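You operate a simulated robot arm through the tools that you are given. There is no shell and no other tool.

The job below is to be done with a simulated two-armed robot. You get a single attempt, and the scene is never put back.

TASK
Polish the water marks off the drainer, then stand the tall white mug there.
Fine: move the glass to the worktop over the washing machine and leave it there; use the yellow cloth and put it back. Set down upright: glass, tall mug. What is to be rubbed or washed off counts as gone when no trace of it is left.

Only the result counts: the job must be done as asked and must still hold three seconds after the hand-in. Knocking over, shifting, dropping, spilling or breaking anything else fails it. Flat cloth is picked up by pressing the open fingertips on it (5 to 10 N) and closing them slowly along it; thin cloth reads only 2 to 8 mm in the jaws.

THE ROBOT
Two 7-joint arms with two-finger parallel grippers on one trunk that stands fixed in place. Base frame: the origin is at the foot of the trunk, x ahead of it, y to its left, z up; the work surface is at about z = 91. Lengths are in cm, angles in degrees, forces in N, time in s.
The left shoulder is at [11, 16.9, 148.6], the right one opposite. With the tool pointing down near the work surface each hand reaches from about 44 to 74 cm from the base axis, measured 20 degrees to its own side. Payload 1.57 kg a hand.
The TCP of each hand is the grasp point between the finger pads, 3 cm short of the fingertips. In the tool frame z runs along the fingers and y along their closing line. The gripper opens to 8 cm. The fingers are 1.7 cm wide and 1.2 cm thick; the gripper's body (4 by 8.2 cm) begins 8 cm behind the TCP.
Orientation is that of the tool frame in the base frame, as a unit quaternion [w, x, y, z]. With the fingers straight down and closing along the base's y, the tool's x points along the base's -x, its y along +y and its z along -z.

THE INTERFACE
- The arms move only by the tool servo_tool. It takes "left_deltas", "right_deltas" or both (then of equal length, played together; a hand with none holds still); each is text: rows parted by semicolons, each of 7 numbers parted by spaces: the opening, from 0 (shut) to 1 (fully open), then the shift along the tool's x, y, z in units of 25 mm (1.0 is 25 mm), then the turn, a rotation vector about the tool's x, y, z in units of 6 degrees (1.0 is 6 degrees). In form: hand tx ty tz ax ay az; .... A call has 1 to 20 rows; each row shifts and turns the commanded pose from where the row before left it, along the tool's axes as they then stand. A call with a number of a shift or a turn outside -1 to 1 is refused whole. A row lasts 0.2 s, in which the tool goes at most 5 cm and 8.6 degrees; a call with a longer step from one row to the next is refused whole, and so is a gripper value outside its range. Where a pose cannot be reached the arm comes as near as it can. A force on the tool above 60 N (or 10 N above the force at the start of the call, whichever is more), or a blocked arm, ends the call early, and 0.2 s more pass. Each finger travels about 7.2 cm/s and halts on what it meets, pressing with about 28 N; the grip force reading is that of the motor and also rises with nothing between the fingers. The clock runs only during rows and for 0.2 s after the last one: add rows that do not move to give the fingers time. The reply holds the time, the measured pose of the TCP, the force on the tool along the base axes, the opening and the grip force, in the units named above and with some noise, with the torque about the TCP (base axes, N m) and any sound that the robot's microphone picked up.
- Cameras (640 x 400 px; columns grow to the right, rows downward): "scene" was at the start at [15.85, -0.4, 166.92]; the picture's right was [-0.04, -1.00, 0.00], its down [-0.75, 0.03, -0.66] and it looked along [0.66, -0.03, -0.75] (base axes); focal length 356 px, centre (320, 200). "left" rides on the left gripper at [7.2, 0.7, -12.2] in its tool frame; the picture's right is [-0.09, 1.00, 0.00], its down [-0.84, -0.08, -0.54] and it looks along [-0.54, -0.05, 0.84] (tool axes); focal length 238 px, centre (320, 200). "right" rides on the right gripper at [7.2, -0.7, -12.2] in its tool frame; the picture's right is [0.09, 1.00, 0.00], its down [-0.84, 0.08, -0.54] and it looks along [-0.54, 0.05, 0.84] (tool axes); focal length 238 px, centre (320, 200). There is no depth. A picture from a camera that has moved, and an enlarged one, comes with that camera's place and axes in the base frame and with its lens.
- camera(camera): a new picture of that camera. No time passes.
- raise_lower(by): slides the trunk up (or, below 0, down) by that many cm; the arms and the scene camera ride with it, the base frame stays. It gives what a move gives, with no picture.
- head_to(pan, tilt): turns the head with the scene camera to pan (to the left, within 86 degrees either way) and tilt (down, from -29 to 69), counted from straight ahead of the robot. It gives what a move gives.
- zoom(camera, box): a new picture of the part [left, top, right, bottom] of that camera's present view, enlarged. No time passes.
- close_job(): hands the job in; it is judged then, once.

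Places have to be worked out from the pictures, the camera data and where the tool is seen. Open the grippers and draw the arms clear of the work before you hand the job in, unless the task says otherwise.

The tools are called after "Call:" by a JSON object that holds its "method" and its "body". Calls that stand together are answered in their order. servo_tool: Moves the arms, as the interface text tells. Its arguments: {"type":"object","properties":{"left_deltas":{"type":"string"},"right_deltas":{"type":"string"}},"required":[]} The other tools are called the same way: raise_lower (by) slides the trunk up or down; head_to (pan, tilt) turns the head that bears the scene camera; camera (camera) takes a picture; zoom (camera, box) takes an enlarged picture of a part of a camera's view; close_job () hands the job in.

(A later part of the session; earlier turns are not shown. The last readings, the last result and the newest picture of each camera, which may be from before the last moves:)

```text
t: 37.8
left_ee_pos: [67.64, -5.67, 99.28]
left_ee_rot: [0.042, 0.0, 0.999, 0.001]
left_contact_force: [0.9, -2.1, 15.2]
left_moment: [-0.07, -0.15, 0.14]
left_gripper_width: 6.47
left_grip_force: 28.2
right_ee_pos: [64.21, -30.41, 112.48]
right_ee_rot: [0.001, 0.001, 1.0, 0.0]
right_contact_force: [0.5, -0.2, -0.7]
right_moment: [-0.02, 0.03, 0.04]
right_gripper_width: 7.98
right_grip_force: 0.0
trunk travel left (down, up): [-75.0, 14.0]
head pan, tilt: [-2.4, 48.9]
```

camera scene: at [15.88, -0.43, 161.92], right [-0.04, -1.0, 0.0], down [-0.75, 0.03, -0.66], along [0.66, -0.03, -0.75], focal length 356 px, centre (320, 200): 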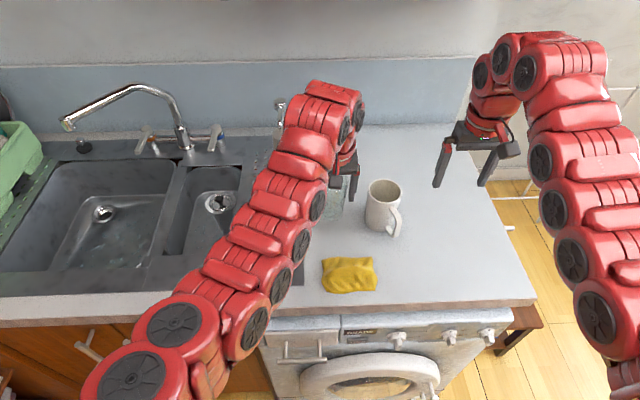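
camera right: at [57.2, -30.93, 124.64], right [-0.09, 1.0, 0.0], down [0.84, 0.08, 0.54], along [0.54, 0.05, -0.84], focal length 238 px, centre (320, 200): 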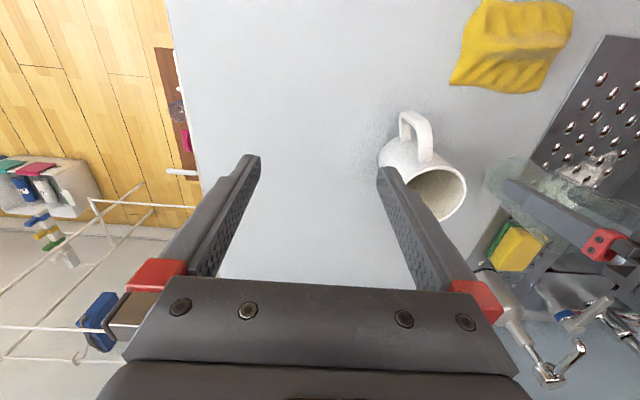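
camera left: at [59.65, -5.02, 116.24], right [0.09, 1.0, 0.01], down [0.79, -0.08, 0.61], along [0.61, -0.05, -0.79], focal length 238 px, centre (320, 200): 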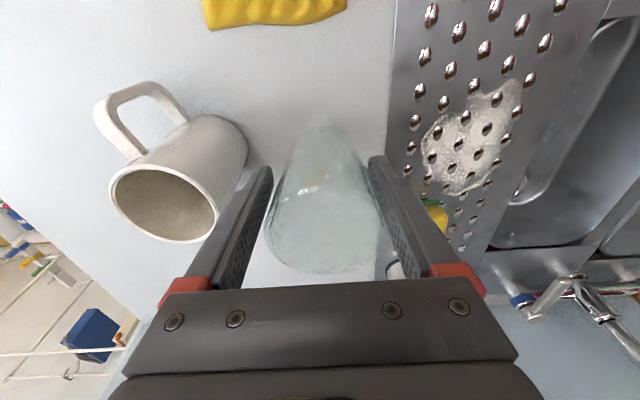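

The glass stands on the worktop. I ease up 1.5 mm and open the fingers.

Call:
{"method": "servo_tool", "body": {"left_deltas": "0.5 -0.005 0 -0.07 0 0 0; 0.8 0 0 0 0 0 0; 0.85 0 0 0 0 0 0; 0.9 0 0 0 0 0 0; 0.95 0 0 0 0 0 0; 1 0 0 0 0 0 0; 1 0 0 0 0 0 0; 1 0 0 0 0 0 0"}}

Call:
{"method": "camera", "body": {"camera": "left"}}

```text
t: 39.6
left_ee_pos: [67.84, -5.7, 99.34]
left_ee_rot: [0.042, 0.0, 0.999, 0.0]
left_contact_force: [-0.4, 0.1, 0.1]
left_moment: [-0.01, -0.04, 0.01]
left_gripper_width: 8.03
left_grip_force: 0.0
right_ee_pos: [64.29, -30.35, 112.32]
right_ee_rot: [-0.001, 0.001, 1.0, 0.0]
right_contact_force: [0.0, -0.3, 0.0]
right_moment: [-0.01, -0.01, 0.02]
right_gripper_width: 8.03
right_grip_force: 0.0
trunk travel left (down, up): [-75.0, 14.0]
head pan, tilt: [-2.4, 48.9]
```

```text
taken
camera left: at [59.63, -5.01, 110.86], right [0.09, 1.0, 0.01], down [0.79, -0.08, 0.61], along [0.61, -0.05, -0.79], focal length 238 px, centre (320, 200)
```

left: 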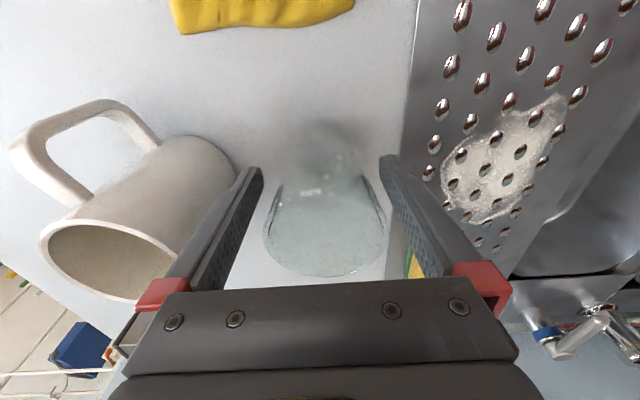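

Glass released and upright. I raise the hand straight up off it.

Call:
{"method": "servo_tool", "body": {"left_deltas": "1 -0.034 0.02 -0.4 0 0 0; 1 -0.034 0 -0.4 0 0 0; 1 -0.034 0 -0.4 0 0 0; 1 -0.034 0 -0.4 0 0 0; 1 -0.034 0 -0.4 0 0 0; 1 -0.034 0 -0.4 0 0 0; 1 -0.034 0 -0.4 0 0 0; 1 -0.034 0 -0.4 0 0 0; 1 -0.034 0 -0.4 0 0 0; 1 0 0 0 0 0 0"}}

Call:
{"method": "camera", "body": {"camera": "left"}}

Call:
{"method": "camera", "body": {"camera": "right"}}

```text
t: 41.8
left_ee_pos: [67.7, -5.4, 108.21]
left_ee_rot: [0.042, 0.0, 0.999, 0.0]
left_contact_force: [-1.2, -0.2, -0.2]
left_moment: [0.01, 0.01, -0.01]
left_gripper_width: 7.99
left_grip_force: 0.0
right_ee_pos: [64.39, -30.42, 112.34]
right_ee_rot: [0.001, 0.001, 1.0, 0.0]
right_contact_force: [0.4, 0.1, 0.0]
right_moment: [0.0, 0.0, 0.01]
right_gripper_width: 8.01
right_grip_force: 0.1
trunk travel left (down, up): [-75.0, 14.0]
head pan, tilt: [-2.4, 48.9]
```

```text
taken
camera left: at [59.65, -4.83, 119.87], right [0.09, 1.0, 0.01], down [0.79, -0.08, 0.61], along [0.61, -0.05, -0.79], focal length 238 px, centre (320, 200)
```

left: 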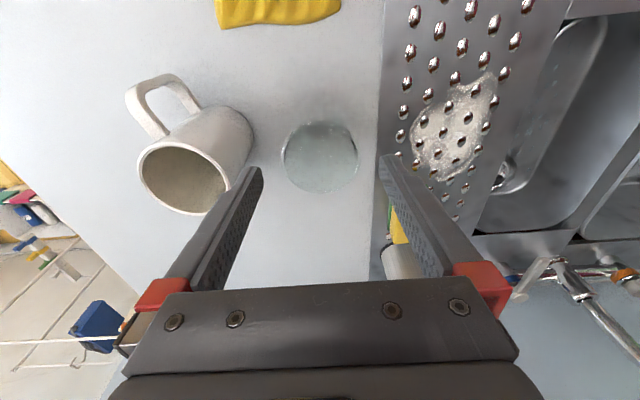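

```text
taken
camera right: at [57.18, -30.93, 124.66], right [-0.09, 1.0, 0.0], down [0.84, 0.08, 0.54], along [0.54, 0.05, -0.84], focal length 238 px, centre (320, 200)
```

right: 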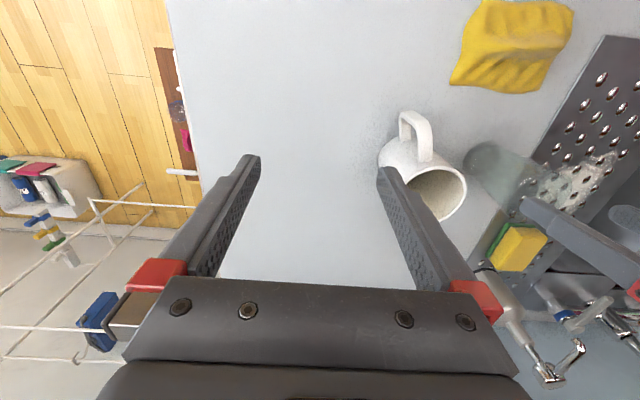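

The glass stands clean on the worktop and the marks are fully visible. Next the cloth (about x 51–60, y -14 to -3). I raise the trunk 5 cm, draw back and level the hand above it.

Call:
{"method": "raise_lower", "body": {"by": 5}}

Call:
{"method": "servo_tool", "body": {"left_deltas": "1 0.5 -0.12 0 0 0 0; 1 0.5 -0.12 0 0 0 0; 1 0.5 -0.12 0 0 0.4 0; 1 0.5 -0.12 0.1 0 0.4 0; 1 0.5 -0.12 0.3 0 0 0; 1 0.5 -0.12 0.3 0 0 0; 1 0.5 -0.12 0.4 0 0 0; 1 0.5 -0.12 0.4 0 0 0; 1 0.5 -0.12 0.4 0 0 0; 1 0.4 -0.12 0.4 0 0 0; 1 0 0 0 0 0 0; 1 0 0 0 0 0 0"}}

Call:
{"method": "camera", "body": {"camera": "left"}}

Call:
{"method": "camera", "body": {"camera": "scene"}}

Call:
{"method": "camera", "body": {"camera": "right"}}

```text
t: 42.7
left_ee_pos: [67.84, -5.42, 113.25]
left_ee_rot: [0.042, 0.001, 0.999, 0.0]
left_contact_force: [0.2, 0.0, 0.2]
left_moment: [-0.01, 0.01, -0.02]
left_gripper_width: 8.0
left_grip_force: 0.1
right_ee_pos: [64.38, -30.34, 117.28]
right_ee_rot: [0.0, 0.001, 1.0, -0.001]
right_contact_force: [0.6, -0.5, -0.2]
right_moment: [-0.03, 0.0, -0.03]
right_gripper_width: 8.01
right_grip_force: 0.0
trunk travel left (down, up): [-80.0, 9.0]
head pan, tilt: [-2.4, 48.9]
```

```text
t: 45.3
left_ee_pos: [58.34, -7.61, 109.8]
left_ee_rot: [0.0, 0.0, 1.0, 0.0]
left_contact_force: [-0.7, 0.5, -0.2]
left_moment: [-0.02, -0.03, 0.03]
left_gripper_width: 8.01
left_grip_force: 0.0
left hand out of reach, approached as far as the arm can: row 8, 9, 10
right_ee_pos: [64.29, -30.32, 117.34]
right_ee_rot: [0.0, 0.001, 1.0, -0.001]
right_contact_force: [0.0, -0.1, -0.7]
right_moment: [0.01, -0.04, 0.01]
right_gripper_width: 7.99
right_grip_force: 0.0
trunk travel left (down, up): [-80.0, 9.0]
head pan, tilt: [-2.4, 48.9]
```

```text
taken
camera left: at [51.25, -7.05, 121.96], right [0.09, 1.0, 0.0], down [0.84, -0.08, 0.54], along [0.54, -0.05, -0.84], focal length 238 px, centre (320, 200)
```

left: 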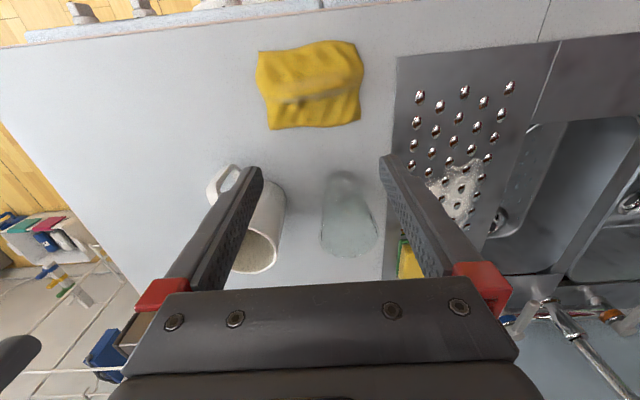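

```text
taken
camera scene: at [15.86, -0.41, 166.92], right [-0.04, -1.0, 0.0], down [-0.75, 0.03, -0.66], along [0.66, -0.03, -0.75], focal length 356 px, centre (320, 200)
```

scene: 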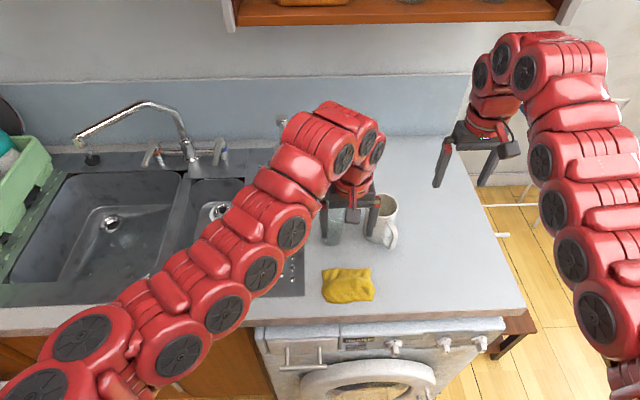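

```text
taken
camera right: at [57.18, -30.92, 129.66], right [-0.09, 1.0, 0.0], down [0.84, 0.08, 0.54], along [0.54, 0.05, -0.84], focal length 238 px, centre (320, 200)
```

right: 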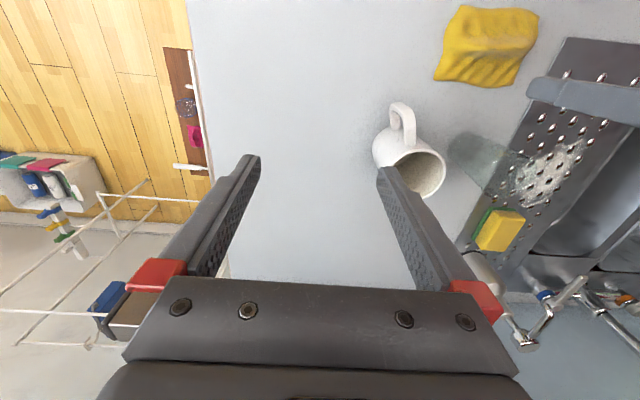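

The cloth centre reads (55, -8.4). I descend toward it, moving back to x≈55.3, fingers half-open, stopping above it.

Call:
{"method": "servo_tool", "body": {"left_deltas": "0.7 0 0 0.4 0 0 0; 0.7 0.2 -0.06 0.4 0 0 0; 0.7 0.2 -0.06 0.4 0 0 0; 0.7 0.2 -0.06 0.4 0 0 0; 0.7 0.2 -0.06 0.4 0 0 0; 0.7 0.2 -0.06 0.4 0 0 0; 0.7 0.2 0 0.4 0 0 0; 0.7 0 0 0.4 0 0 0; 0.7 0 0 0.4 0 0 0; 0.7 0 0 0 0 0 0"}}

Call:
{"method": "camera", "body": {"camera": "left"}}

Call:
{"method": "camera", "body": {"camera": "right"}}

```text
t: 47.5
left_ee_pos: [56.26, -8.89, 100.9]
left_ee_rot: [0.0, 0.0, 1.0, -0.001]
left_contact_force: [0.7, -0.6, -0.4]
left_moment: [0.01, 0.0, 0.02]
left_gripper_width: 5.61
left_grip_force: 0.1
left hand out of reach, approached as far as the arm can: row 2
right_ee_pos: [64.3, -30.44, 117.48]
right_ee_rot: [0.0, 0.001, 1.0, 0.0]
right_contact_force: [0.5, -0.7, 0.1]
right_moment: [0.0, -0.03, 0.02]
right_gripper_width: 8.02
right_grip_force: 0.0
trunk travel left (down, up): [-80.0, 9.0]
head pan, tilt: [-2.4, 48.9]
```

```text
taken
camera left: at [49.15, -8.18, 113.08], right [0.09, 1.0, 0.0], down [0.84, -0.08, 0.54], along [0.54, -0.05, -0.84], focal length 238 px, centre (320, 200)
```

left: 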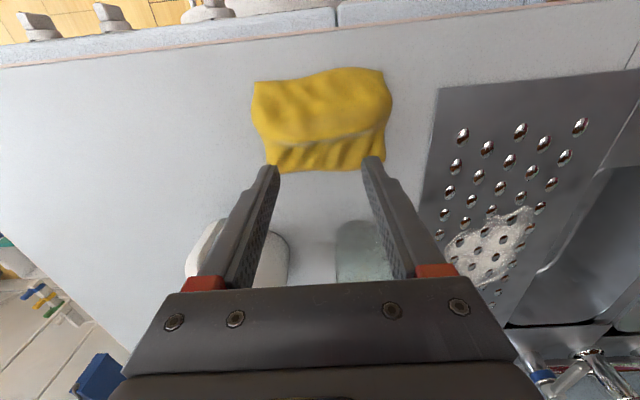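

```text
taken
camera right: at [57.16, -30.92, 129.67], right [-0.09, 1.0, 0.0], down [0.84, 0.08, 0.54], along [0.54, 0.05, -0.84], focal length 238 px, centre (320, 200)
```

right: 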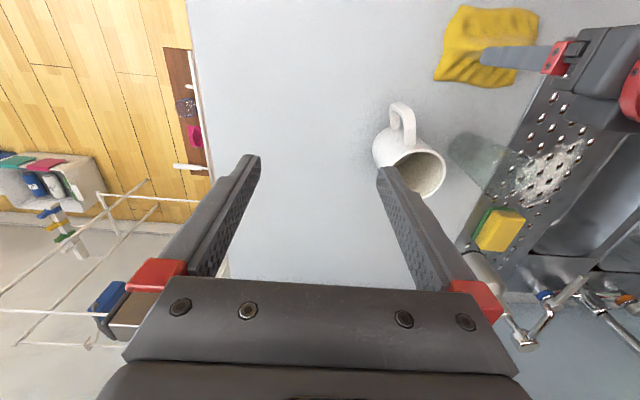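

Centre of the cloth about (55, -8.5); I move back 1.1 cm and lower until the fingertips press.

Call:
{"method": "servo_tool", "body": {"left_deltas": "0.7 0.22 0.06 0.4 0 0 0; 0.7 0.22 0.06 0.4 0 0 0; 0.7 0 0 0.3 0 0 0; 0.7 0 0 0.2 0 0 0; 0.7 0 0 0.2 0 0 0; 0.7 0 0 0 0 0 0"}}

```text
t: 48.9
left_ee_pos: [55.08, -8.65, 97.58]
left_ee_rot: [0.003, 0.0, 1.0, -0.001]
left_contact_force: [9.4, 0.7, 37.4]
left_moment: [1.13, -0.22, -0.22]
left_gripper_width: 5.59
left_grip_force: 0.1
right_ee_pos: [64.15, -30.43, 117.49]
right_ee_rot: [0.0, 0.0, 1.0, -0.001]
right_contact_force: [0.1, 0.1, -0.6]
right_moment: [0.01, 0.01, 0.0]
right_gripper_width: 7.99
right_grip_force: 0.0
trunk travel left (down, up): [-80.0, 9.0]
head pan, tilt: [-2.4, 48.9]
```

Contact came earlier than expected (fingertips at z≈94.6, 37 N, on the left finger). I back off slightly and look.

Call:
{"method": "servo_tool", "body": {"left_deltas": "0.7 0 0 -0.2 0 0 0; 0.7 0 0 -0.1 0 0 0; 0.7 0 0 0 0 0 0"}}

Call:
{"method": "camera", "body": {"camera": "left"}}

Call:
{"method": "zoom", "body": {"camera": "right", "box": [400, 0, 640, 150]}}

Call:
{"method": "zoom", "body": {"camera": "scene", "box": [270, 180, 410, 320]}}

```text
t: 49.7
left_ee_pos: [55.06, -8.6, 97.79]
left_ee_rot: [-0.001, 0.0, 1.0, 0.001]
left_contact_force: [0.7, -0.6, 1.0]
left_moment: [0.0, -0.01, -0.01]
left_gripper_width: 5.6
left_grip_force: 0.1
right_ee_pos: [64.19, -30.38, 117.39]
right_ee_rot: [0.0, 0.0, 1.0, 0.0]
right_contact_force: [0.0, -0.6, 0.1]
right_moment: [0.0, -0.01, -0.04]
right_gripper_width: 8.0
right_grip_force: 0.1
trunk travel left (down, up): [-80.0, 9.0]
head pan, tilt: [-2.4, 48.9]
```

```text
taken
camera left: at [47.92, -7.98, 109.97], right [0.09, 1.0, 0.0], down [0.84, -0.08, 0.54], along [0.54, -0.05, -0.84], focal length 238 px, centre (320, 200)
```

left: 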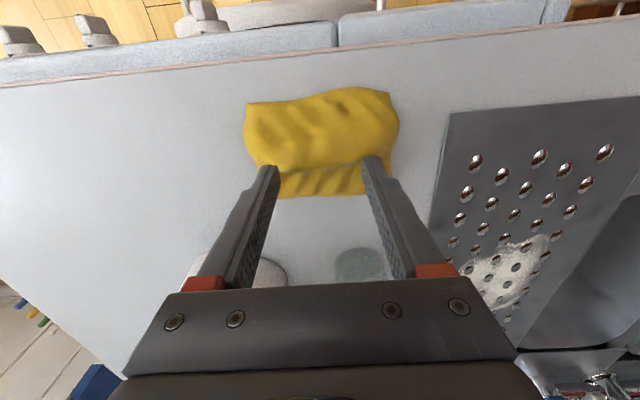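

```text
2.67 times, centred on (520, 75) of right
camera zoom: at [57.17, -30.92, 129.63], right [-0.09, 1.0, 0.0], down [0.84, 0.08, 0.54], along [0.54, 0.05, -0.84], focal length 636 px, centre (-213, 533)
```

zoom: 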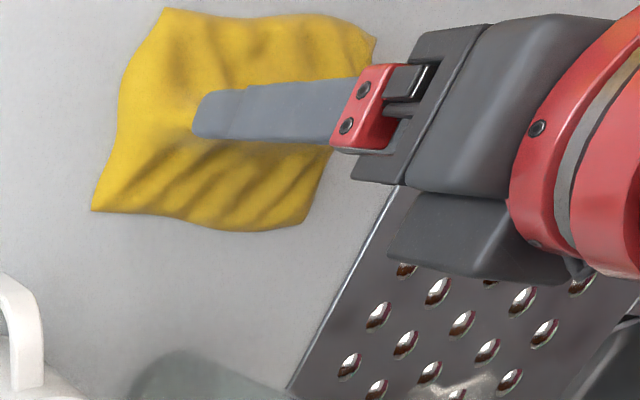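

```text
2.86 times, centred on (340, 250) of scene
camera zoom: at [15.85, -0.41, 166.9], right [-0.04, -1.0, 0.0], down [-0.75, 0.03, -0.66], along [0.66, -0.03, -0.75], focal length 1017 px, centre (263, 57)
```

zoom: 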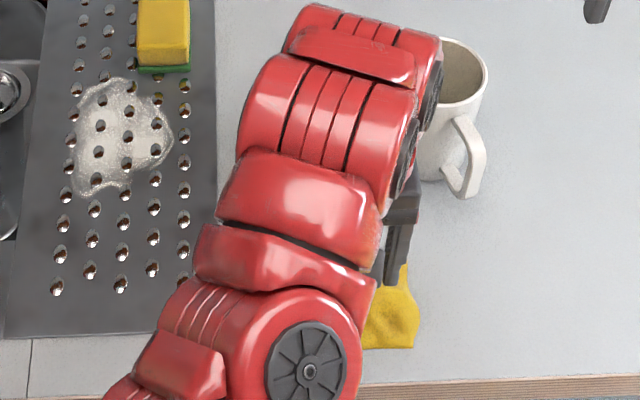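

Call:
{"method": "zoom", "body": {"camera": "left", "box": [230, 70, 420, 210]}}

Call:
{"method": "zoom", "body": {"camera": "right", "box": [430, 0, 550, 100]}}

```text
2.86 times, centred on (325, 140) of left
camera zoom: at [47.92, -7.98, 109.97], right [0.09, 1.0, 0.0], down [0.84, -0.08, 0.54], along [0.54, -0.05, -0.84], focal length 681 px, centre (306, 371)
```

zoom: 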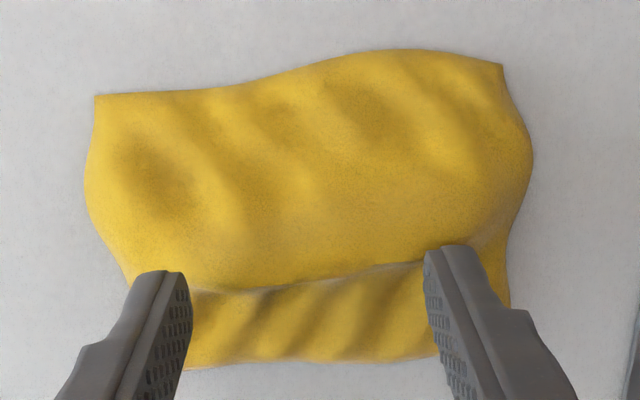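

```text
4.00 times, centred on (490, 50) of right
camera zoom: at [57.17, -30.92, 129.63], right [-0.09, 1.0, 0.0], down [0.84, 0.08, 0.54], along [0.54, 0.05, -0.84], focal length 953 px, centre (-360, 800)
```

zoom: 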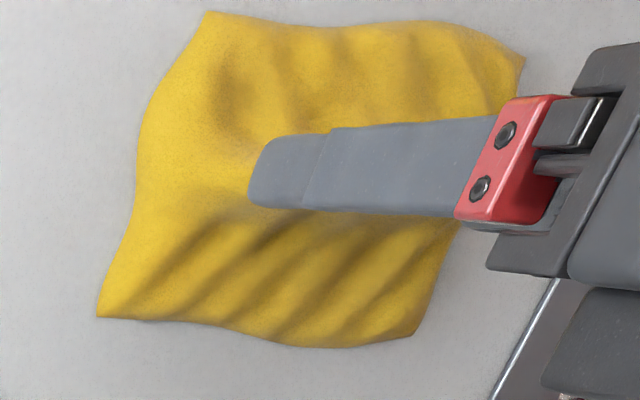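

The cloth has a standing ridge running along y at x≈55, about 3.5 cm high, which the fingers were pressing on. I'll pinch across that ridge: lift a little, then turn the hand 90° so it closes along x.

Call:
{"method": "servo_tool", "body": {"left_deltas": "0.7 0 0 -0.4 0 0 0; 0.7 0 0 -0.4 0 0 0; 0.7 0 0 0 0 0 1; 0.7 0 0 0 0 0 1; 0.7 0 0 0 0 0 1; 0.7 0 0 0 0 0 1; 0.7 0 0 0 0 0 1; 0.7 0 0 0 0 0 1; 0.7 0 0 0 0 0 1; 0.7 0 0 0 0 0 1; 0.7 0 0 0 0 0 1; 0.7 0 0 0 0 0 1; 0.7 0 0 0 0 0 1; 0.7 0 0 0 0 0 1; 0.7 0 0 0 0 0 1; 0.7 0 0 0 0 0 1; 0.7 0 0 0 0 0 1; 0.7 0 0 0 0 0 0"}}

Call:
{"method": "camera", "body": {"camera": "left"}}

Call:
{"method": "camera", "body": {"camera": "scene"}}

Call:
{"method": "zoom", "body": {"camera": "right", "box": [400, 0, 640, 150]}}

```text
t: 53.5
left_ee_pos: [55.13, -8.68, 99.97]
left_ee_rot: [-0.001, 0.707, 0.707, 0.0]
left_contact_force: [1.1, 1.0, 0.4]
left_moment: [0.02, 0.0, 0.01]
left_gripper_width: 5.63
left_grip_force: 0.1
right_ee_pos: [64.32, -30.47, 117.34]
right_ee_rot: [0.0, 0.001, 1.0, -0.001]
right_contact_force: [-0.1, -0.7, 0.1]
right_moment: [0.0, -0.02, 0.02]
right_gripper_width: 8.02
right_grip_force: 0.0
trunk travel left (down, up): [-80.0, 9.0]
head pan, tilt: [-2.4, 48.9]
```

```text
taken
camera left: at [55.87, -1.43, 112.14], right [1.0, -0.09, 0.0], down [-0.08, -0.84, 0.54], along [-0.05, -0.54, -0.84], focal length 238 px, centre (320, 200)
```

left: 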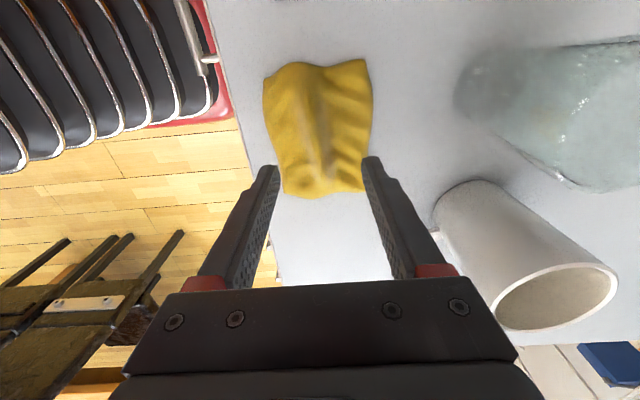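

```text
taken
camera scene: at [15.85, -0.43, 166.92], right [-0.04, -1.0, 0.0], down [-0.75, 0.03, -0.66], along [0.66, -0.03, -0.75], focal length 356 px, centre (320, 200)
```

scene: 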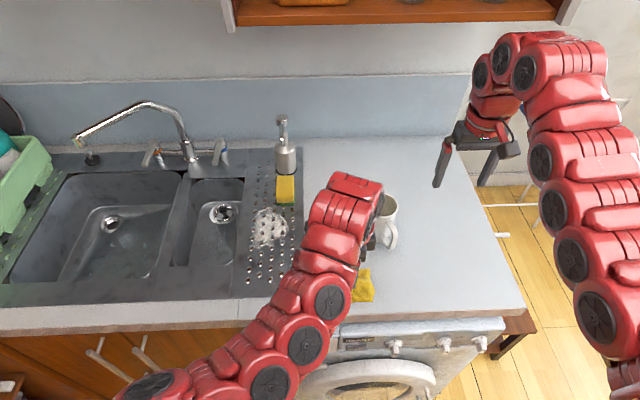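

```text
2.67 times, centred on (520, 75) of right
camera zoom: at [57.17, -30.93, 129.66], right [-0.09, 1.0, 0.0], down [0.84, 0.08, 0.54], along [0.54, 0.05, -0.84], focal length 636 px, centre (-213, 533)
```

zoom: 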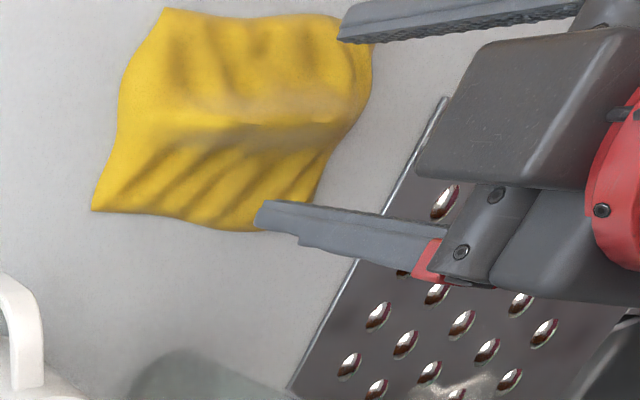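

The rotation worked. I zoom on the cloth from this side to find the ridge line.

Call:
{"method": "zoom", "body": {"camera": "left", "box": [230, 40, 410, 220]}}

```text
2.22 times, centred on (320, 130) of left
camera zoom: at [55.87, -1.43, 112.14], right [1.0, -0.09, 0.0], down [-0.08, -0.84, 0.54], along [-0.05, -0.54, -0.84], focal length 530 px, centre (320, 356)
```

zoom: 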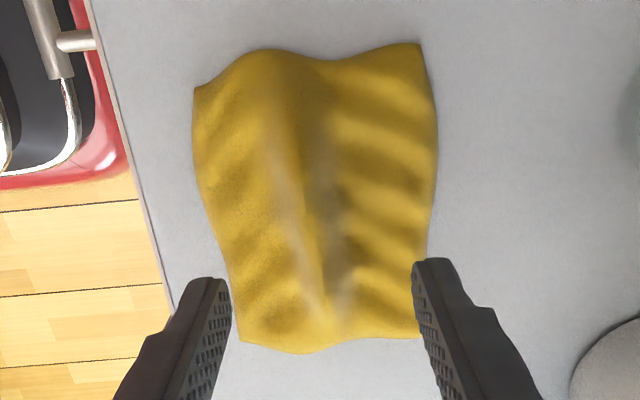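

The ridge lies at x≈55, right under the hand. I descend with the fingers straddling it, in small steps.

Call:
{"method": "servo_tool", "body": {"left_deltas": "0.7 0 0 0.4 0 0 0; 0.7 0 0 0.3 0 0 0; 0.7 0 0 0.2 0 0 0; 0.7 0 0 0.2 0 0 0; 0.7 0 0 0.1 0 0 0; 0.7 0 0 0 0 0 0"}}

```text
t: 54.9
left_ee_pos: [55.13, -8.67, 96.89]
left_ee_rot: [0.001, 0.707, 0.707, 0.001]
left_contact_force: [-0.3, 0.0, 0.0]
left_moment: [0.01, 0.03, 0.01]
left_gripper_width: 5.59
left_grip_force: 0.0
right_ee_pos: [64.24, -30.36, 117.37]
right_ee_rot: [0.0, 0.0, 1.0, 0.0]
right_contact_force: [1.0, -0.9, -0.9]
right_moment: [0.0, 0.03, -0.02]
right_gripper_width: 7.99
right_grip_force: 0.1
trunk travel left (down, up): [-80.0, 9.0]
head pan, tilt: [-2.4, 48.9]
```

Call:
{"method": "servo_tool", "body": {"left_deltas": "0.7 0 0 0.12 0 0 0; 0.7 0 0 0.12 0 0 0; 0.7 0 0 0 0 0 0"}}

Call:
{"method": "servo_tool", "body": {"left_deltas": "0.7 0 0 0.12 0 0 0; 0.7 0 0 0 0 0 0"}}

Call:
{"method": "zoom", "body": {"camera": "right", "box": [400, 0, 640, 150]}}

```text
t: 55.7
left_ee_pos: [55.06, -8.55, 96.27]
left_ee_rot: [0.0, 0.707, 0.707, -0.001]
left_contact_force: [-0.8, -0.5, 0.9]
left_moment: [-0.02, 0.0, -0.01]
left_gripper_width: 5.61
left_grip_force: 0.0
right_ee_pos: [64.31, -30.49, 117.47]
right_ee_rot: [0.0, 0.002, 1.0, 0.0]
right_contact_force: [0.1, -0.1, -0.3]
right_moment: [0.01, 0.03, -0.04]
right_gripper_width: 8.01
right_grip_force: 0.0
trunk travel left (down, up): [-80.0, 9.0]
head pan, tilt: [-2.4, 48.9]
```

```text
t: 56.3
left_ee_pos: [55.13, -8.52, 95.9]
left_ee_rot: [0.0, 0.708, 0.706, 0.0]
left_contact_force: [0.4, -0.4, 0.1]
left_moment: [0.03, 0.0, -0.02]
left_gripper_width: 5.58
left_grip_force: 0.1
right_ee_pos: [64.26, -30.31, 117.42]
right_ee_rot: [0.0, 0.001, 1.0, 0.0]
right_contact_force: [-0.3, -0.8, 0.2]
right_moment: [-0.01, 0.03, 0.03]
right_gripper_width: 8.01
right_grip_force: 0.0
trunk travel left (down, up): [-80.0, 9.0]
head pan, tilt: [-2.4, 48.9]
```

```text
2.67 times, centred on (520, 75) of right
camera zoom: at [57.17, -30.92, 129.66], right [-0.09, 1.0, 0.0], down [0.84, 0.08, 0.54], along [0.54, 0.05, -0.84], focal length 636 px, centre (-213, 533)
```

zoom: 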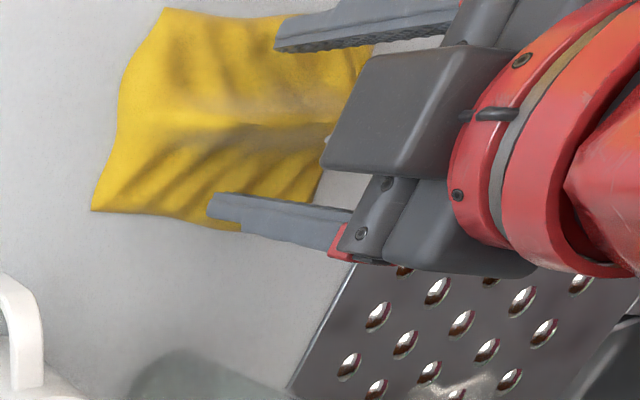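

Fingers straddle the ridge without contact, tips at z≈92.9. I close slowly across it.

Call:
{"method": "servo_tool", "body": {"left_deltas": "0.65 0 0 0 0 0 0; 0.6 0 0 0 0 0 0; 0.55 0 0 0 0 0 0; 0.5 0 0 0 0 0 0; 0.45 0 0 0 0 0 0; 0.4 0 0 0 0 0 0; 0.35 0 0 0 0 0 0; 0.3 0 0 0 0 0 0; 0.3 0 0 0 0 0 0"}}

Call:
{"method": "camera", "body": {"camera": "left"}}

Call:
{"method": "zoom", "body": {"camera": "right", "box": [400, 0, 640, 150]}}

```text
t: 58.3
left_ee_pos: [55.11, -8.63, 95.94]
left_ee_rot: [0.0, 0.707, 0.707, 0.0]
left_contact_force: [0.9, 0.5, 0.2]
left_moment: [0.0, -0.05, 0.01]
left_gripper_width: 2.39
left_grip_force: 0.5
right_ee_pos: [64.32, -30.38, 117.36]
right_ee_rot: [0.0, 0.0, 1.0, 0.0]
right_contact_force: [-1.0, 0.2, 0.7]
right_moment: [-0.02, 0.0, 0.01]
right_gripper_width: 7.99
right_grip_force: 0.0
trunk travel left (down, up): [-80.0, 9.0]
head pan, tilt: [-2.4, 48.9]
```

```text
taken
camera left: at [55.85, -1.44, 108.2], right [1.0, -0.09, 0.0], down [-0.08, -0.84, 0.54], along [-0.05, -0.54, -0.84], focal length 238 px, centre (320, 200)
```

left: 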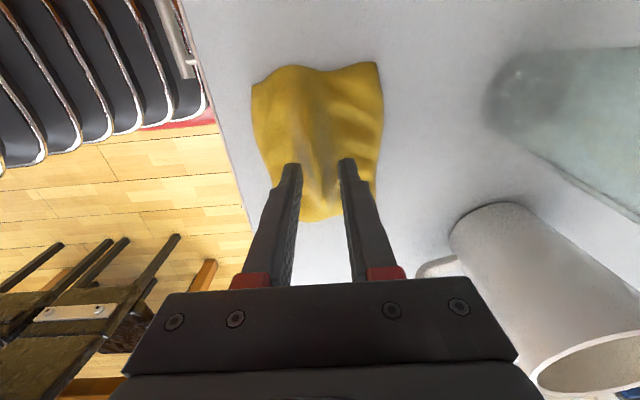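

```text
2.67 times, centred on (520, 75) of right
camera zoom: at [57.17, -30.92, 129.66], right [-0.09, 1.0, 0.0], down [0.84, 0.08, 0.54], along [0.54, 0.05, -0.84], focal length 636 px, centre (-213, 533)
```

zoom: 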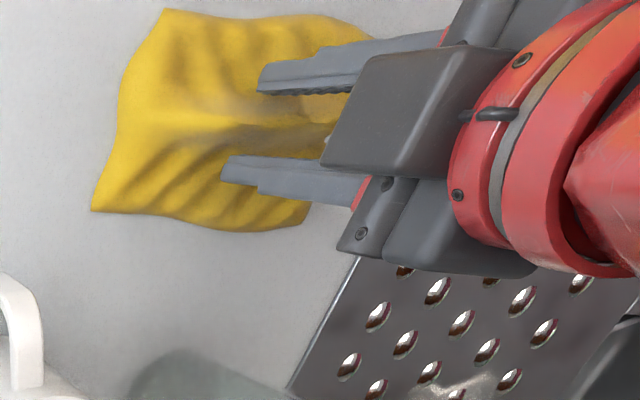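

No resistance yet at 2.4 cm; I continue closing.

Call:
{"method": "servo_tool", "body": {"left_deltas": "0.25 0 0 0 0 0 0; 0.2 0 0 0 0 0 0; 0.15 0 0 0 0 0 0; 0.1 0 0 0 0 0 0; 0.05 0 0 0 0 0 0; 0 0 0 0 0 0 0; 0 0 0 0 0 0 0; 0 0 0 0 0 0 0"}}

Call:
{"method": "camera", "body": {"camera": "left"}}

```text
t: 60.1
left_ee_pos: [55.15, -8.53, 95.94]
left_ee_rot: [0.0, 0.707, 0.707, 0.0]
left_contact_force: [0.4, 0.2, 0.4]
left_moment: [0.04, 0.02, 0.03]
left_gripper_width: 1.98
left_grip_force: 28.2
right_ee_pos: [64.31, -30.45, 117.45]
right_ee_rot: [0.0, 0.001, 1.0, 0.0]
right_contact_force: [0.6, 0.5, -0.8]
right_moment: [0.03, -0.03, 0.01]
right_gripper_width: 8.01
right_grip_force: 0.1
trunk travel left (down, up): [-80.0, 9.0]
head pan, tilt: [-2.4, 48.9]
```

```text
taken
camera left: at [55.85, -1.44, 108.2], right [1.0, -0.09, 0.0], down [-0.08, -0.84, 0.54], along [-0.05, -0.54, -0.84], focal length 238 px, centre (320, 200)
```

left: 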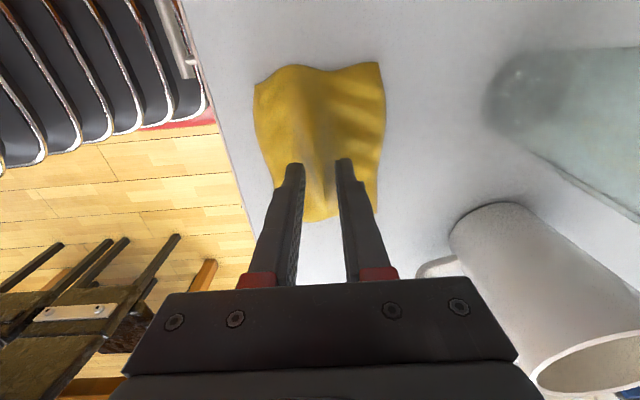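

Gripped: 2.0 cm at 28 N. I lift it 5 cm.

Call:
{"method": "servo_tool", "body": {"left_deltas": "0 0 0 -0.3 0 0 0; 0 0 0 -0.4 0 0 0; 0 0 0 -0.4 0 0 0; 0 0 0 -0.4 0 0 0; 0 0 0 -0.4 0 0 0; 0 0 0 0 0 0 0"}}

Call:
{"method": "camera", "body": {"camera": "left"}}

Call:
{"method": "camera", "body": {"camera": "right"}}

Call:
{"method": "camera", "body": {"camera": "scene"}}

```text
t: 61.5
left_ee_pos: [55.35, -8.57, 100.78]
left_ee_rot: [0.0, 0.707, 0.707, 0.0]
left_contact_force: [-0.1, -0.7, -0.1]
left_moment: [-0.03, 0.0, -0.01]
left_gripper_width: 1.99
left_grip_force: 27.4
right_ee_pos: [64.22, -30.57, 117.34]
right_ee_rot: [0.0, 0.0, 1.0, 0.0]
right_contact_force: [0.0, 0.5, 0.0]
right_moment: [0.01, 0.0, -0.04]
right_gripper_width: 8.01
right_grip_force: 0.0
trunk travel left (down, up): [-80.0, 9.0]
head pan, tilt: [-2.4, 48.9]
```

```text
taken
camera left: at [55.92, -1.52, 112.94], right [1.0, -0.09, 0.0], down [-0.08, -0.84, 0.54], along [-0.05, -0.54, -0.84], focal length 238 px, centre (320, 200)
```

left: 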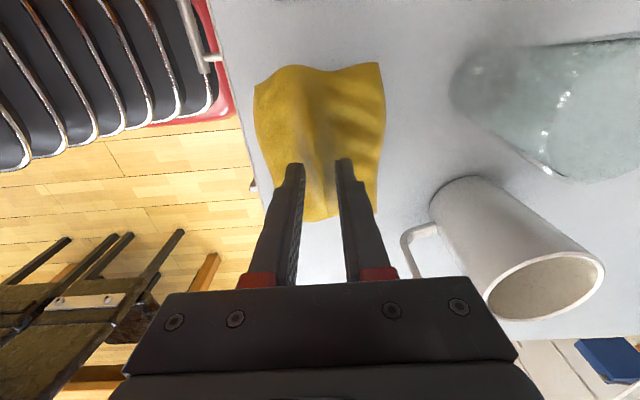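

```text
taken
camera right: at [57.19, -30.91, 129.66], right [-0.09, 1.0, 0.0], down [0.84, 0.08, 0.54], along [0.54, 0.05, -0.84], focal length 238 px, centre (320, 200)
```

right: 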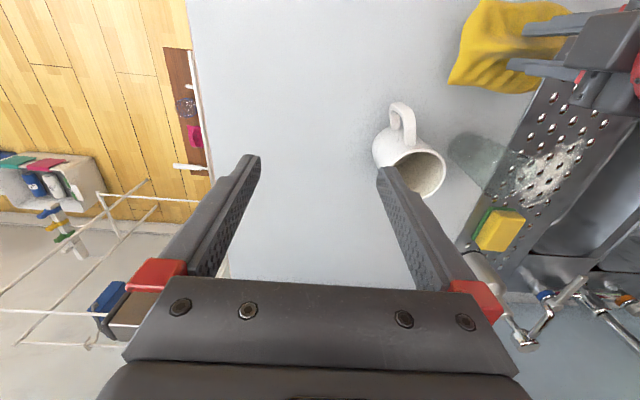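

```text
taken
camera scene: at [15.86, -0.41, 166.92], right [-0.04, -1.0, 0.0], down [-0.75, 0.03, -0.66], along [0.66, -0.03, -0.75], focal length 356 px, centre (320, 200)
```

scene: 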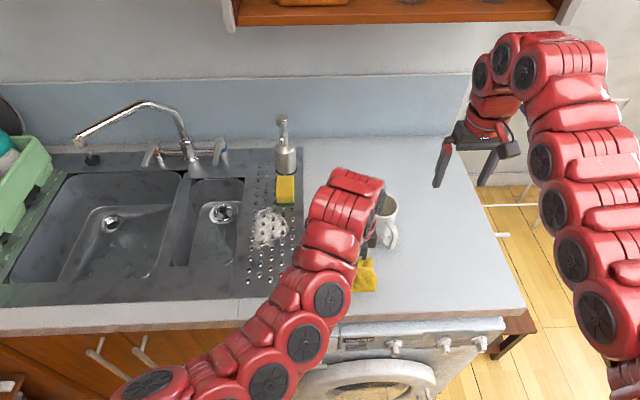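

The cloth is held firmly. I carry it left past the glass to above the drainer front, about (63, 10), raising it a little.

Call:
{"method": "servo_tool", "body": {"left_deltas": "0 0.74 0 -0.15 0 0 0; 0 0.74 0 -0.15 0 0 0; 0 0.74 0 -0.15 0 0 0; 0 0.74 0 -0.15 0 0 0; 0 0.74 0 -0.15 0 0 0; 0 0.74 0 -0.15 0 0 0; 0 0.74 0 -0.15 0 0 0; 0 0.74 0 -0.15 0 0 0; 0 0.74 0 -0.15 0 0 0; 0 0.74 0 -0.15 0 0 0; 0 0 0.6 -0.15 0 0 0; 0 0 0.6 -0.15 0 0 0; 0 0 0.6 -0.15 0 0 0; 0 0 0.6 -0.15 0 0 0; 0 0 0.6 -0.15 0 0 0; 0 0 0 0 0 0 0"}}

Call:
{"method": "camera", "body": {"camera": "left"}}

Call:
{"method": "camera", "body": {"camera": "right"}}

Call:
{"method": "camera", "body": {"camera": "scene"}}

```text
t: 64.9
left_ee_pos: [64.88, 8.99, 101.2]
left_ee_rot: [0.0, 0.707, 0.707, 0.0]
left_contact_force: [0.1, 0.9, -0.6]
left_moment: [-0.01, 0.0, 0.03]
left_gripper_width: 1.96
left_grip_force: 28.0
left hand out of reach, approached as far as the arm can: row 2, 3, 4, 5, 6, 7, 8, 9, 10
right_ee_pos: [64.19, -30.4, 117.31]
right_ee_rot: [0.001, 0.001, 1.0, 0.0]
right_contact_force: [0.5, -0.1, 0.0]
right_moment: [0.03, 0.02, 0.01]
right_gripper_width: 8.01
right_grip_force: 0.0
trunk travel left (down, up): [-80.0, 9.0]
head pan, tilt: [-2.4, 48.9]
```

```text
taken
camera left: at [65.6, 16.12, 113.41], right [1.0, -0.09, 0.0], down [-0.08, -0.84, 0.54], along [-0.05, -0.54, -0.84], focal length 238 px, centre (320, 200)
```

left: 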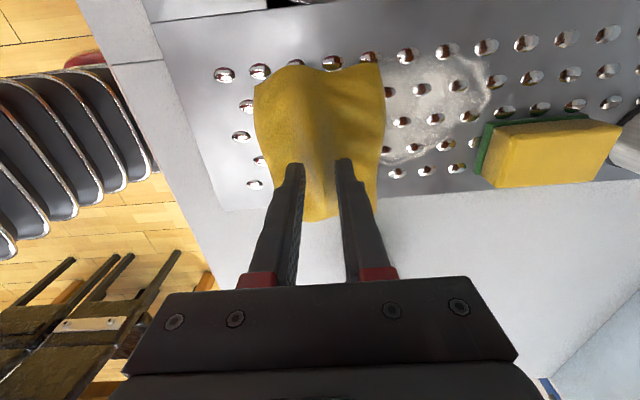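

```text
taken
camera right: at [57.16, -30.92, 129.67], right [-0.09, 1.0, 0.0], down [0.84, 0.08, 0.54], along [0.54, 0.05, -0.84], focal length 238 px, centre (320, 200)
```

right: 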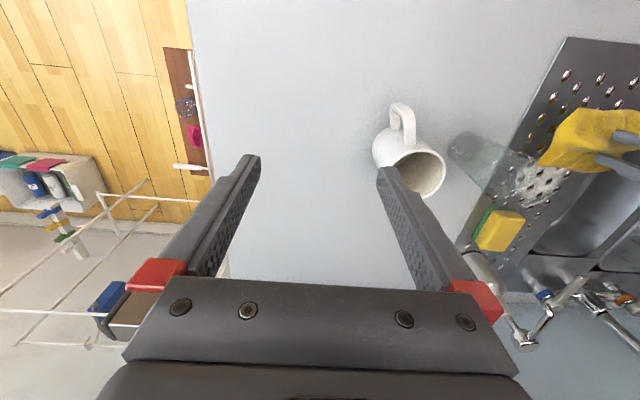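

```text
taken
camera scene: at [15.82, -0.42, 166.92], right [-0.04, -1.0, 0.0], down [-0.75, 0.03, -0.66], along [0.66, -0.03, -0.75], focal length 356 px, centre (320, 200)
```

scene: 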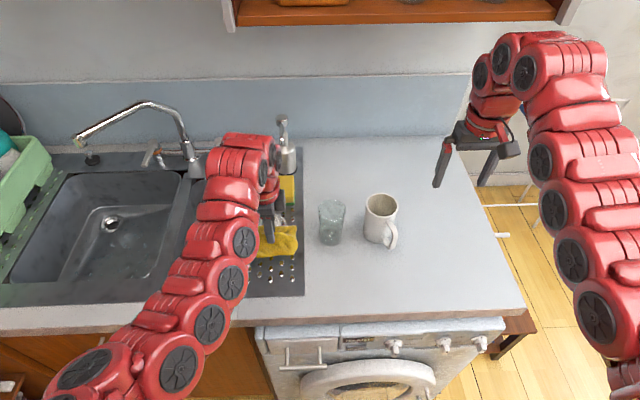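

The cloth is over the drainer with the marks in view. To gain forward reach I raise the hand 5 cm and lower the trunk 8 cm.

Call:
{"method": "servo_tool", "body": {"left_deltas": "0 0.08 0 -0.5 0 0 0; 0 0.08 0 -0.5 0 0 0; 0 0.08 0 -0.5 0 0 0; 0 0.08 0 -0.5 0 0 0; 0 0 0 0 0 0 0"}}

Call:
{"method": "raise_lower", "body": {"by": -8}}

```text
t: 66.1
left_ee_pos: [64.79, 9.98, 106.23]
left_ee_rot: [0.0, 0.707, 0.707, 0.0]
left_contact_force: [0.4, -0.8, 0.3]
left_moment: [0.0, -0.02, 0.0]
left_gripper_width: 1.99
left_grip_force: 28.2
right_ee_pos: [64.35, -30.34, 117.32]
right_ee_rot: [0.0, 0.001, 1.0, 0.001]
right_contact_force: [-0.3, -0.3, 0.1]
right_moment: [0.01, 0.0, -0.01]
right_gripper_width: 7.99
right_grip_force: 0.1
trunk travel left (down, up): [-80.0, 9.0]
head pan, tilt: [-2.4, 48.9]
```

```text
t: 67.3
left_ee_pos: [64.78, 9.9, 98.12]
left_ee_rot: [0.0, 0.706, 0.708, 0.0]
left_contact_force: [-0.7, 0.3, -0.6]
left_moment: [-0.04, -0.01, -0.01]
left_gripper_width: 1.96
left_grip_force: 27.7
right_ee_pos: [64.32, -30.39, 109.36]
right_ee_rot: [0.0, 0.001, 1.0, -0.001]
right_contact_force: [0.0, 0.8, 0.2]
right_moment: [-0.05, -0.01, -0.03]
right_gripper_width: 7.99
right_grip_force: 0.0
trunk travel left (down, up): [-72.0, 17.0]
head pan, tilt: [-2.4, 48.9]
```

Now I lower the cloth until it presses lightly on the drainer.

Call:
{"method": "servo_tool", "body": {"left_deltas": "0 0 0 0.2 0 0 0; 0 0 0 0.2 0 0 0; 0 0 0 0.16 0 0 0; 0 0 0 0.1 0 0 0; 0 0 0 0.1 0 0 0; 0 0 0 0 0 0 0"}}

Call:
{"method": "camera", "body": {"camera": "left"}}

```text
t: 68.7
left_ee_pos: [64.87, 9.98, 96.39]
left_ee_rot: [0.001, 0.707, 0.707, 0.001]
left_contact_force: [1.8, -1.1, 9.5]
left_moment: [-0.02, -0.06, -0.02]
left_gripper_width: 1.98
left_grip_force: 27.9
right_ee_pos: [64.27, -30.38, 109.47]
right_ee_rot: [0.001, 0.001, 1.0, 0.0]
right_contact_force: [0.4, 0.1, -0.4]
right_moment: [-0.01, 0.01, -0.04]
right_gripper_width: 8.02
right_grip_force: 0.1
trunk travel left (down, up): [-72.0, 17.0]
head pan, tilt: [-2.4, 48.9]
```

```text
taken
camera left: at [65.54, 17.07, 108.55], right [1.0, -0.09, 0.0], down [-0.08, -0.84, 0.54], along [-0.05, -0.54, -0.84], focal length 238 px, centre (320, 200)
```

left: 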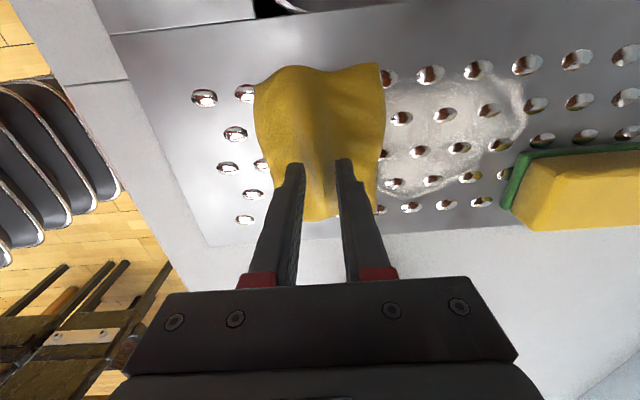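

Pressing with 9.5 N. I sweep forward 8 cm and check the effect.

Call:
{"method": "servo_tool", "body": {"left_deltas": "0 0 0.4 0 0 0 0; 0 0 0.4 0 0 0 0; 0 0 0.4 0 0 0 0; 0 0 0.4 0 0 0 0; 0 0 0.4 0 0 0 0; 0 0 0.4 0 0 0 0; 0 0 0 0 0 0 0"}}

Call:
{"method": "camera", "body": {"camera": "left"}}

Call:
{"method": "camera", "body": {"camera": "right"}}

```text
t: 70.3
left_ee_pos: [70.8, 10.0, 96.4]
left_ee_rot: [0.0, 0.707, 0.707, 0.001]
left_contact_force: [1.5, 1.6, 3.6]
left_moment: [0.27, 0.01, 0.01]
left_gripper_width: 1.95
left_grip_force: 28.3
right_ee_pos: [64.35, -30.33, 109.29]
right_ee_rot: [0.0, 0.001, 1.0, 0.0]
right_contact_force: [-1.0, 0.0, 0.3]
right_moment: [0.01, 0.01, 0.01]
right_gripper_width: 7.99
right_grip_force: 0.0
trunk travel left (down, up): [-72.0, 17.0]
head pan, tilt: [-2.4, 48.9]
```

```text
taken
camera left: at [71.45, 17.1, 108.57], right [1.0, -0.09, 0.0], down [-0.08, -0.84, 0.54], along [-0.05, -0.54, -0.84], focal length 238 px, centre (320, 200)
```

left: 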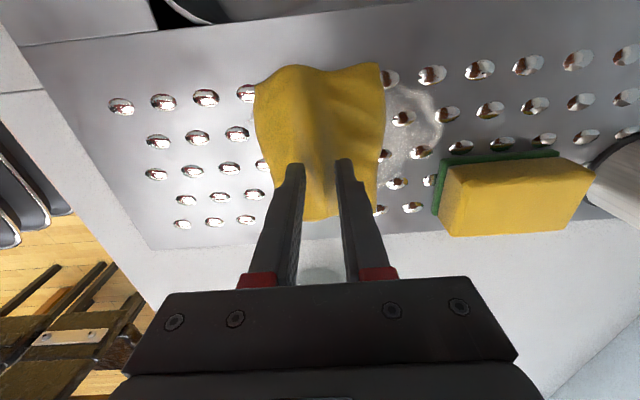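

```text
taken
camera right: at [57.13, -30.89, 121.69], right [-0.09, 1.0, 0.0], down [0.84, 0.08, 0.54], along [0.54, 0.05, -0.84], focal length 238 px, centre (320, 200)
```

right: 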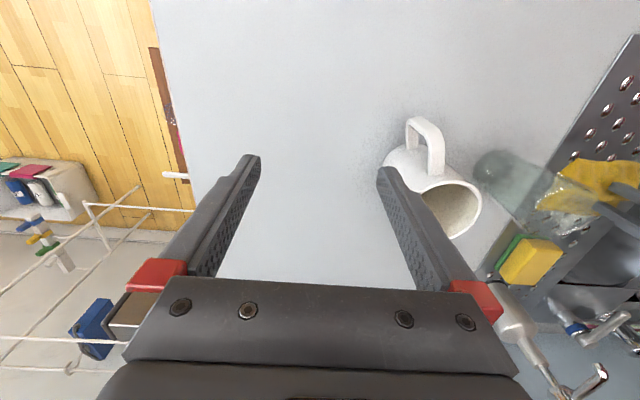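

The marks behind the cloth are gone and the rest lies ahead. I continue forward to x≈75 with a slight pitch for reach, keeping light pressure (the sponge front is at about x=80.5).

Call:
{"method": "servo_tool", "body": {"left_deltas": "0 0 0.3 0.04 -0.2 0 0; 0 0 0.3 0.03 -0.2 0 0; 0 0 0.3 0.03 -0.2 0 0; 0 0 0.3 0.03 -0.2 0 0; 0 0 0.3 0.04 -0.2 0 0; 0 0 0 0 0 0 0"}}

Call:
{"method": "camera", "body": {"camera": "left"}}

Call:
{"method": "zoom", "body": {"camera": "right", "box": [460, 60, 640, 300]}}

```text
t: 71.7
left_ee_pos: [74.16, 9.83, 96.36]
left_ee_rot: [0.04, 0.706, 0.706, 0.039]
left_contact_force: [-12.3, 0.5, 27.8]
left_moment: [0.06, 0.43, -0.05]
left_gripper_width: 1.95
left_grip_force: 27.4
right_ee_pos: [63.99, -30.42, 109.75]
right_ee_rot: [0.003, 0.0, 1.0, 0.0]
right_contact_force: [-0.2, -0.1, -0.6]
right_moment: [0.04, -0.01, 0.02]
right_gripper_width: 8.01
right_grip_force: 0.1
trunk travel left (down, up): [-72.0, 17.0]
head pan, tilt: [-2.4, 48.9]
```

```text
taken
camera left: at [73.53, 17.08, 108.53], right [0.99, -0.09, 0.11], down [-0.14, -0.84, 0.53], along [0.04, -0.54, -0.84], focal length 238 px, centre (320, 200)
```

left: 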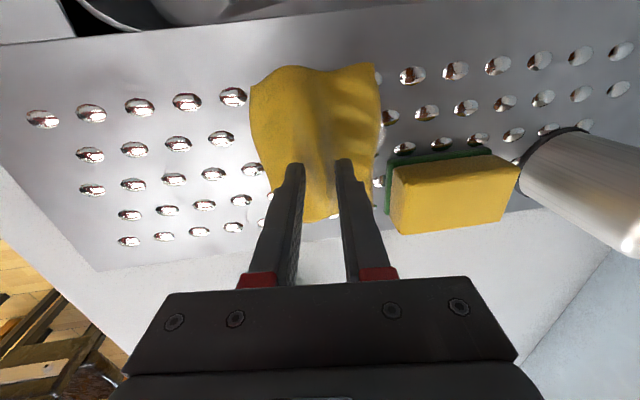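

```text
1.67 times, centred on (550, 180) of right
camera zoom: at [56.68, -30.95, 121.92], right [-0.09, 1.0, 0.0], down [0.83, 0.08, 0.55], along [0.54, 0.05, -0.84], focal length 397 px, centre (-63, 233)
```

zoom: 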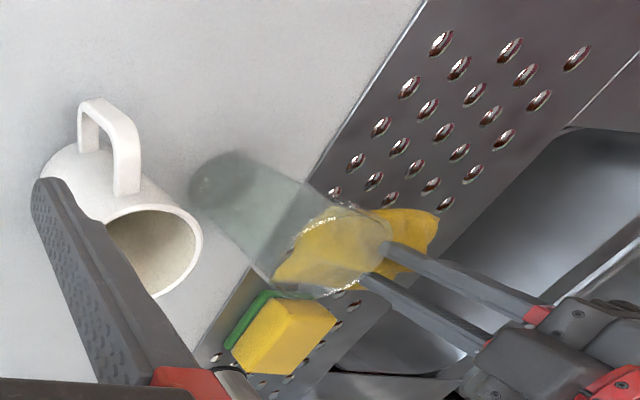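

The visible part looks clean; pressure rose to 28 N, so I ease it slightly and zoom in for remaining traces.

Call:
{"method": "servo_tool", "body": {"left_deltas": "0 0 0 -0.08 0 0 0; 0 0 0 0 0 0 0"}}

Call:
{"method": "zoom", "body": {"camera": "left", "box": [340, 30, 560, 220]}}

Call:
{"method": "zoom", "body": {"camera": "left", "box": [20, 50, 290, 260]}}

```text
t: 72.3
left_ee_pos: [74.28, 10.05, 96.29]
left_ee_rot: [0.038, 0.706, 0.706, 0.037]
left_contact_force: [-8.3, 0.7, 14.5]
left_moment: [0.06, 0.24, -0.01]
left_gripper_width: 1.99
left_grip_force: 27.5
right_ee_pos: [64.02, -30.39, 109.39]
right_ee_rot: [0.001, 0.001, 1.0, 0.0]
right_contact_force: [0.6, 0.3, 0.0]
right_moment: [0.01, 0.01, 0.02]
right_gripper_width: 7.98
right_grip_force: 0.1
trunk travel left (down, up): [-72.0, 17.0]
head pan, tilt: [-2.4, 48.9]
```

```text
2.11 times, centred on (450, 125) of left
camera zoom: at [73.72, 17.07, 108.54], right [0.99, -0.09, 0.11], down [-0.13, -0.84, 0.53], along [0.04, -0.54, -0.84], focal length 502 px, centre (46, 358)
```

zoom: 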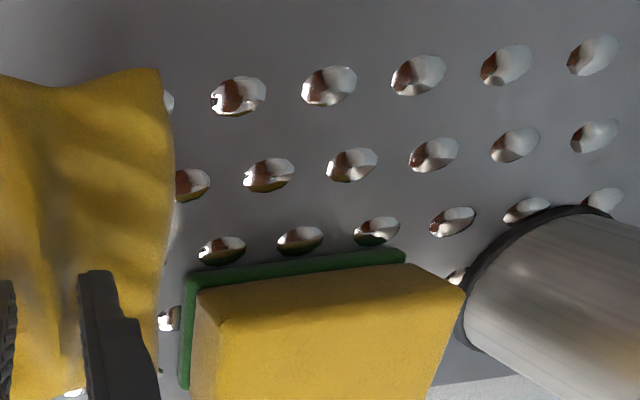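

```text
1.90 times, centred on (155, 155) of left
camera zoom: at [73.72, 17.07, 108.54], right [0.99, -0.09, 0.11], down [-0.13, -0.84, 0.53], along [0.04, -0.54, -0.84], focal length 454 px, centre (634, 286)
```

zoom: 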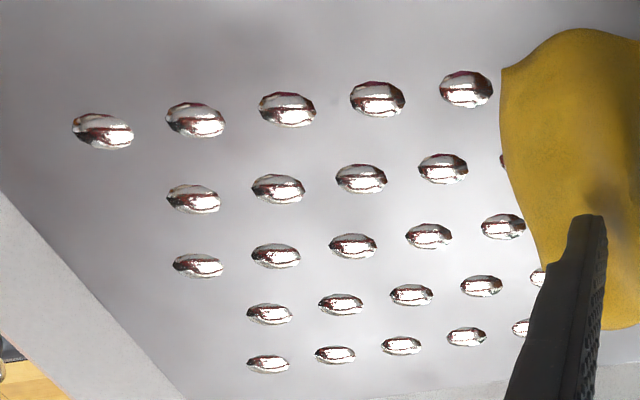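

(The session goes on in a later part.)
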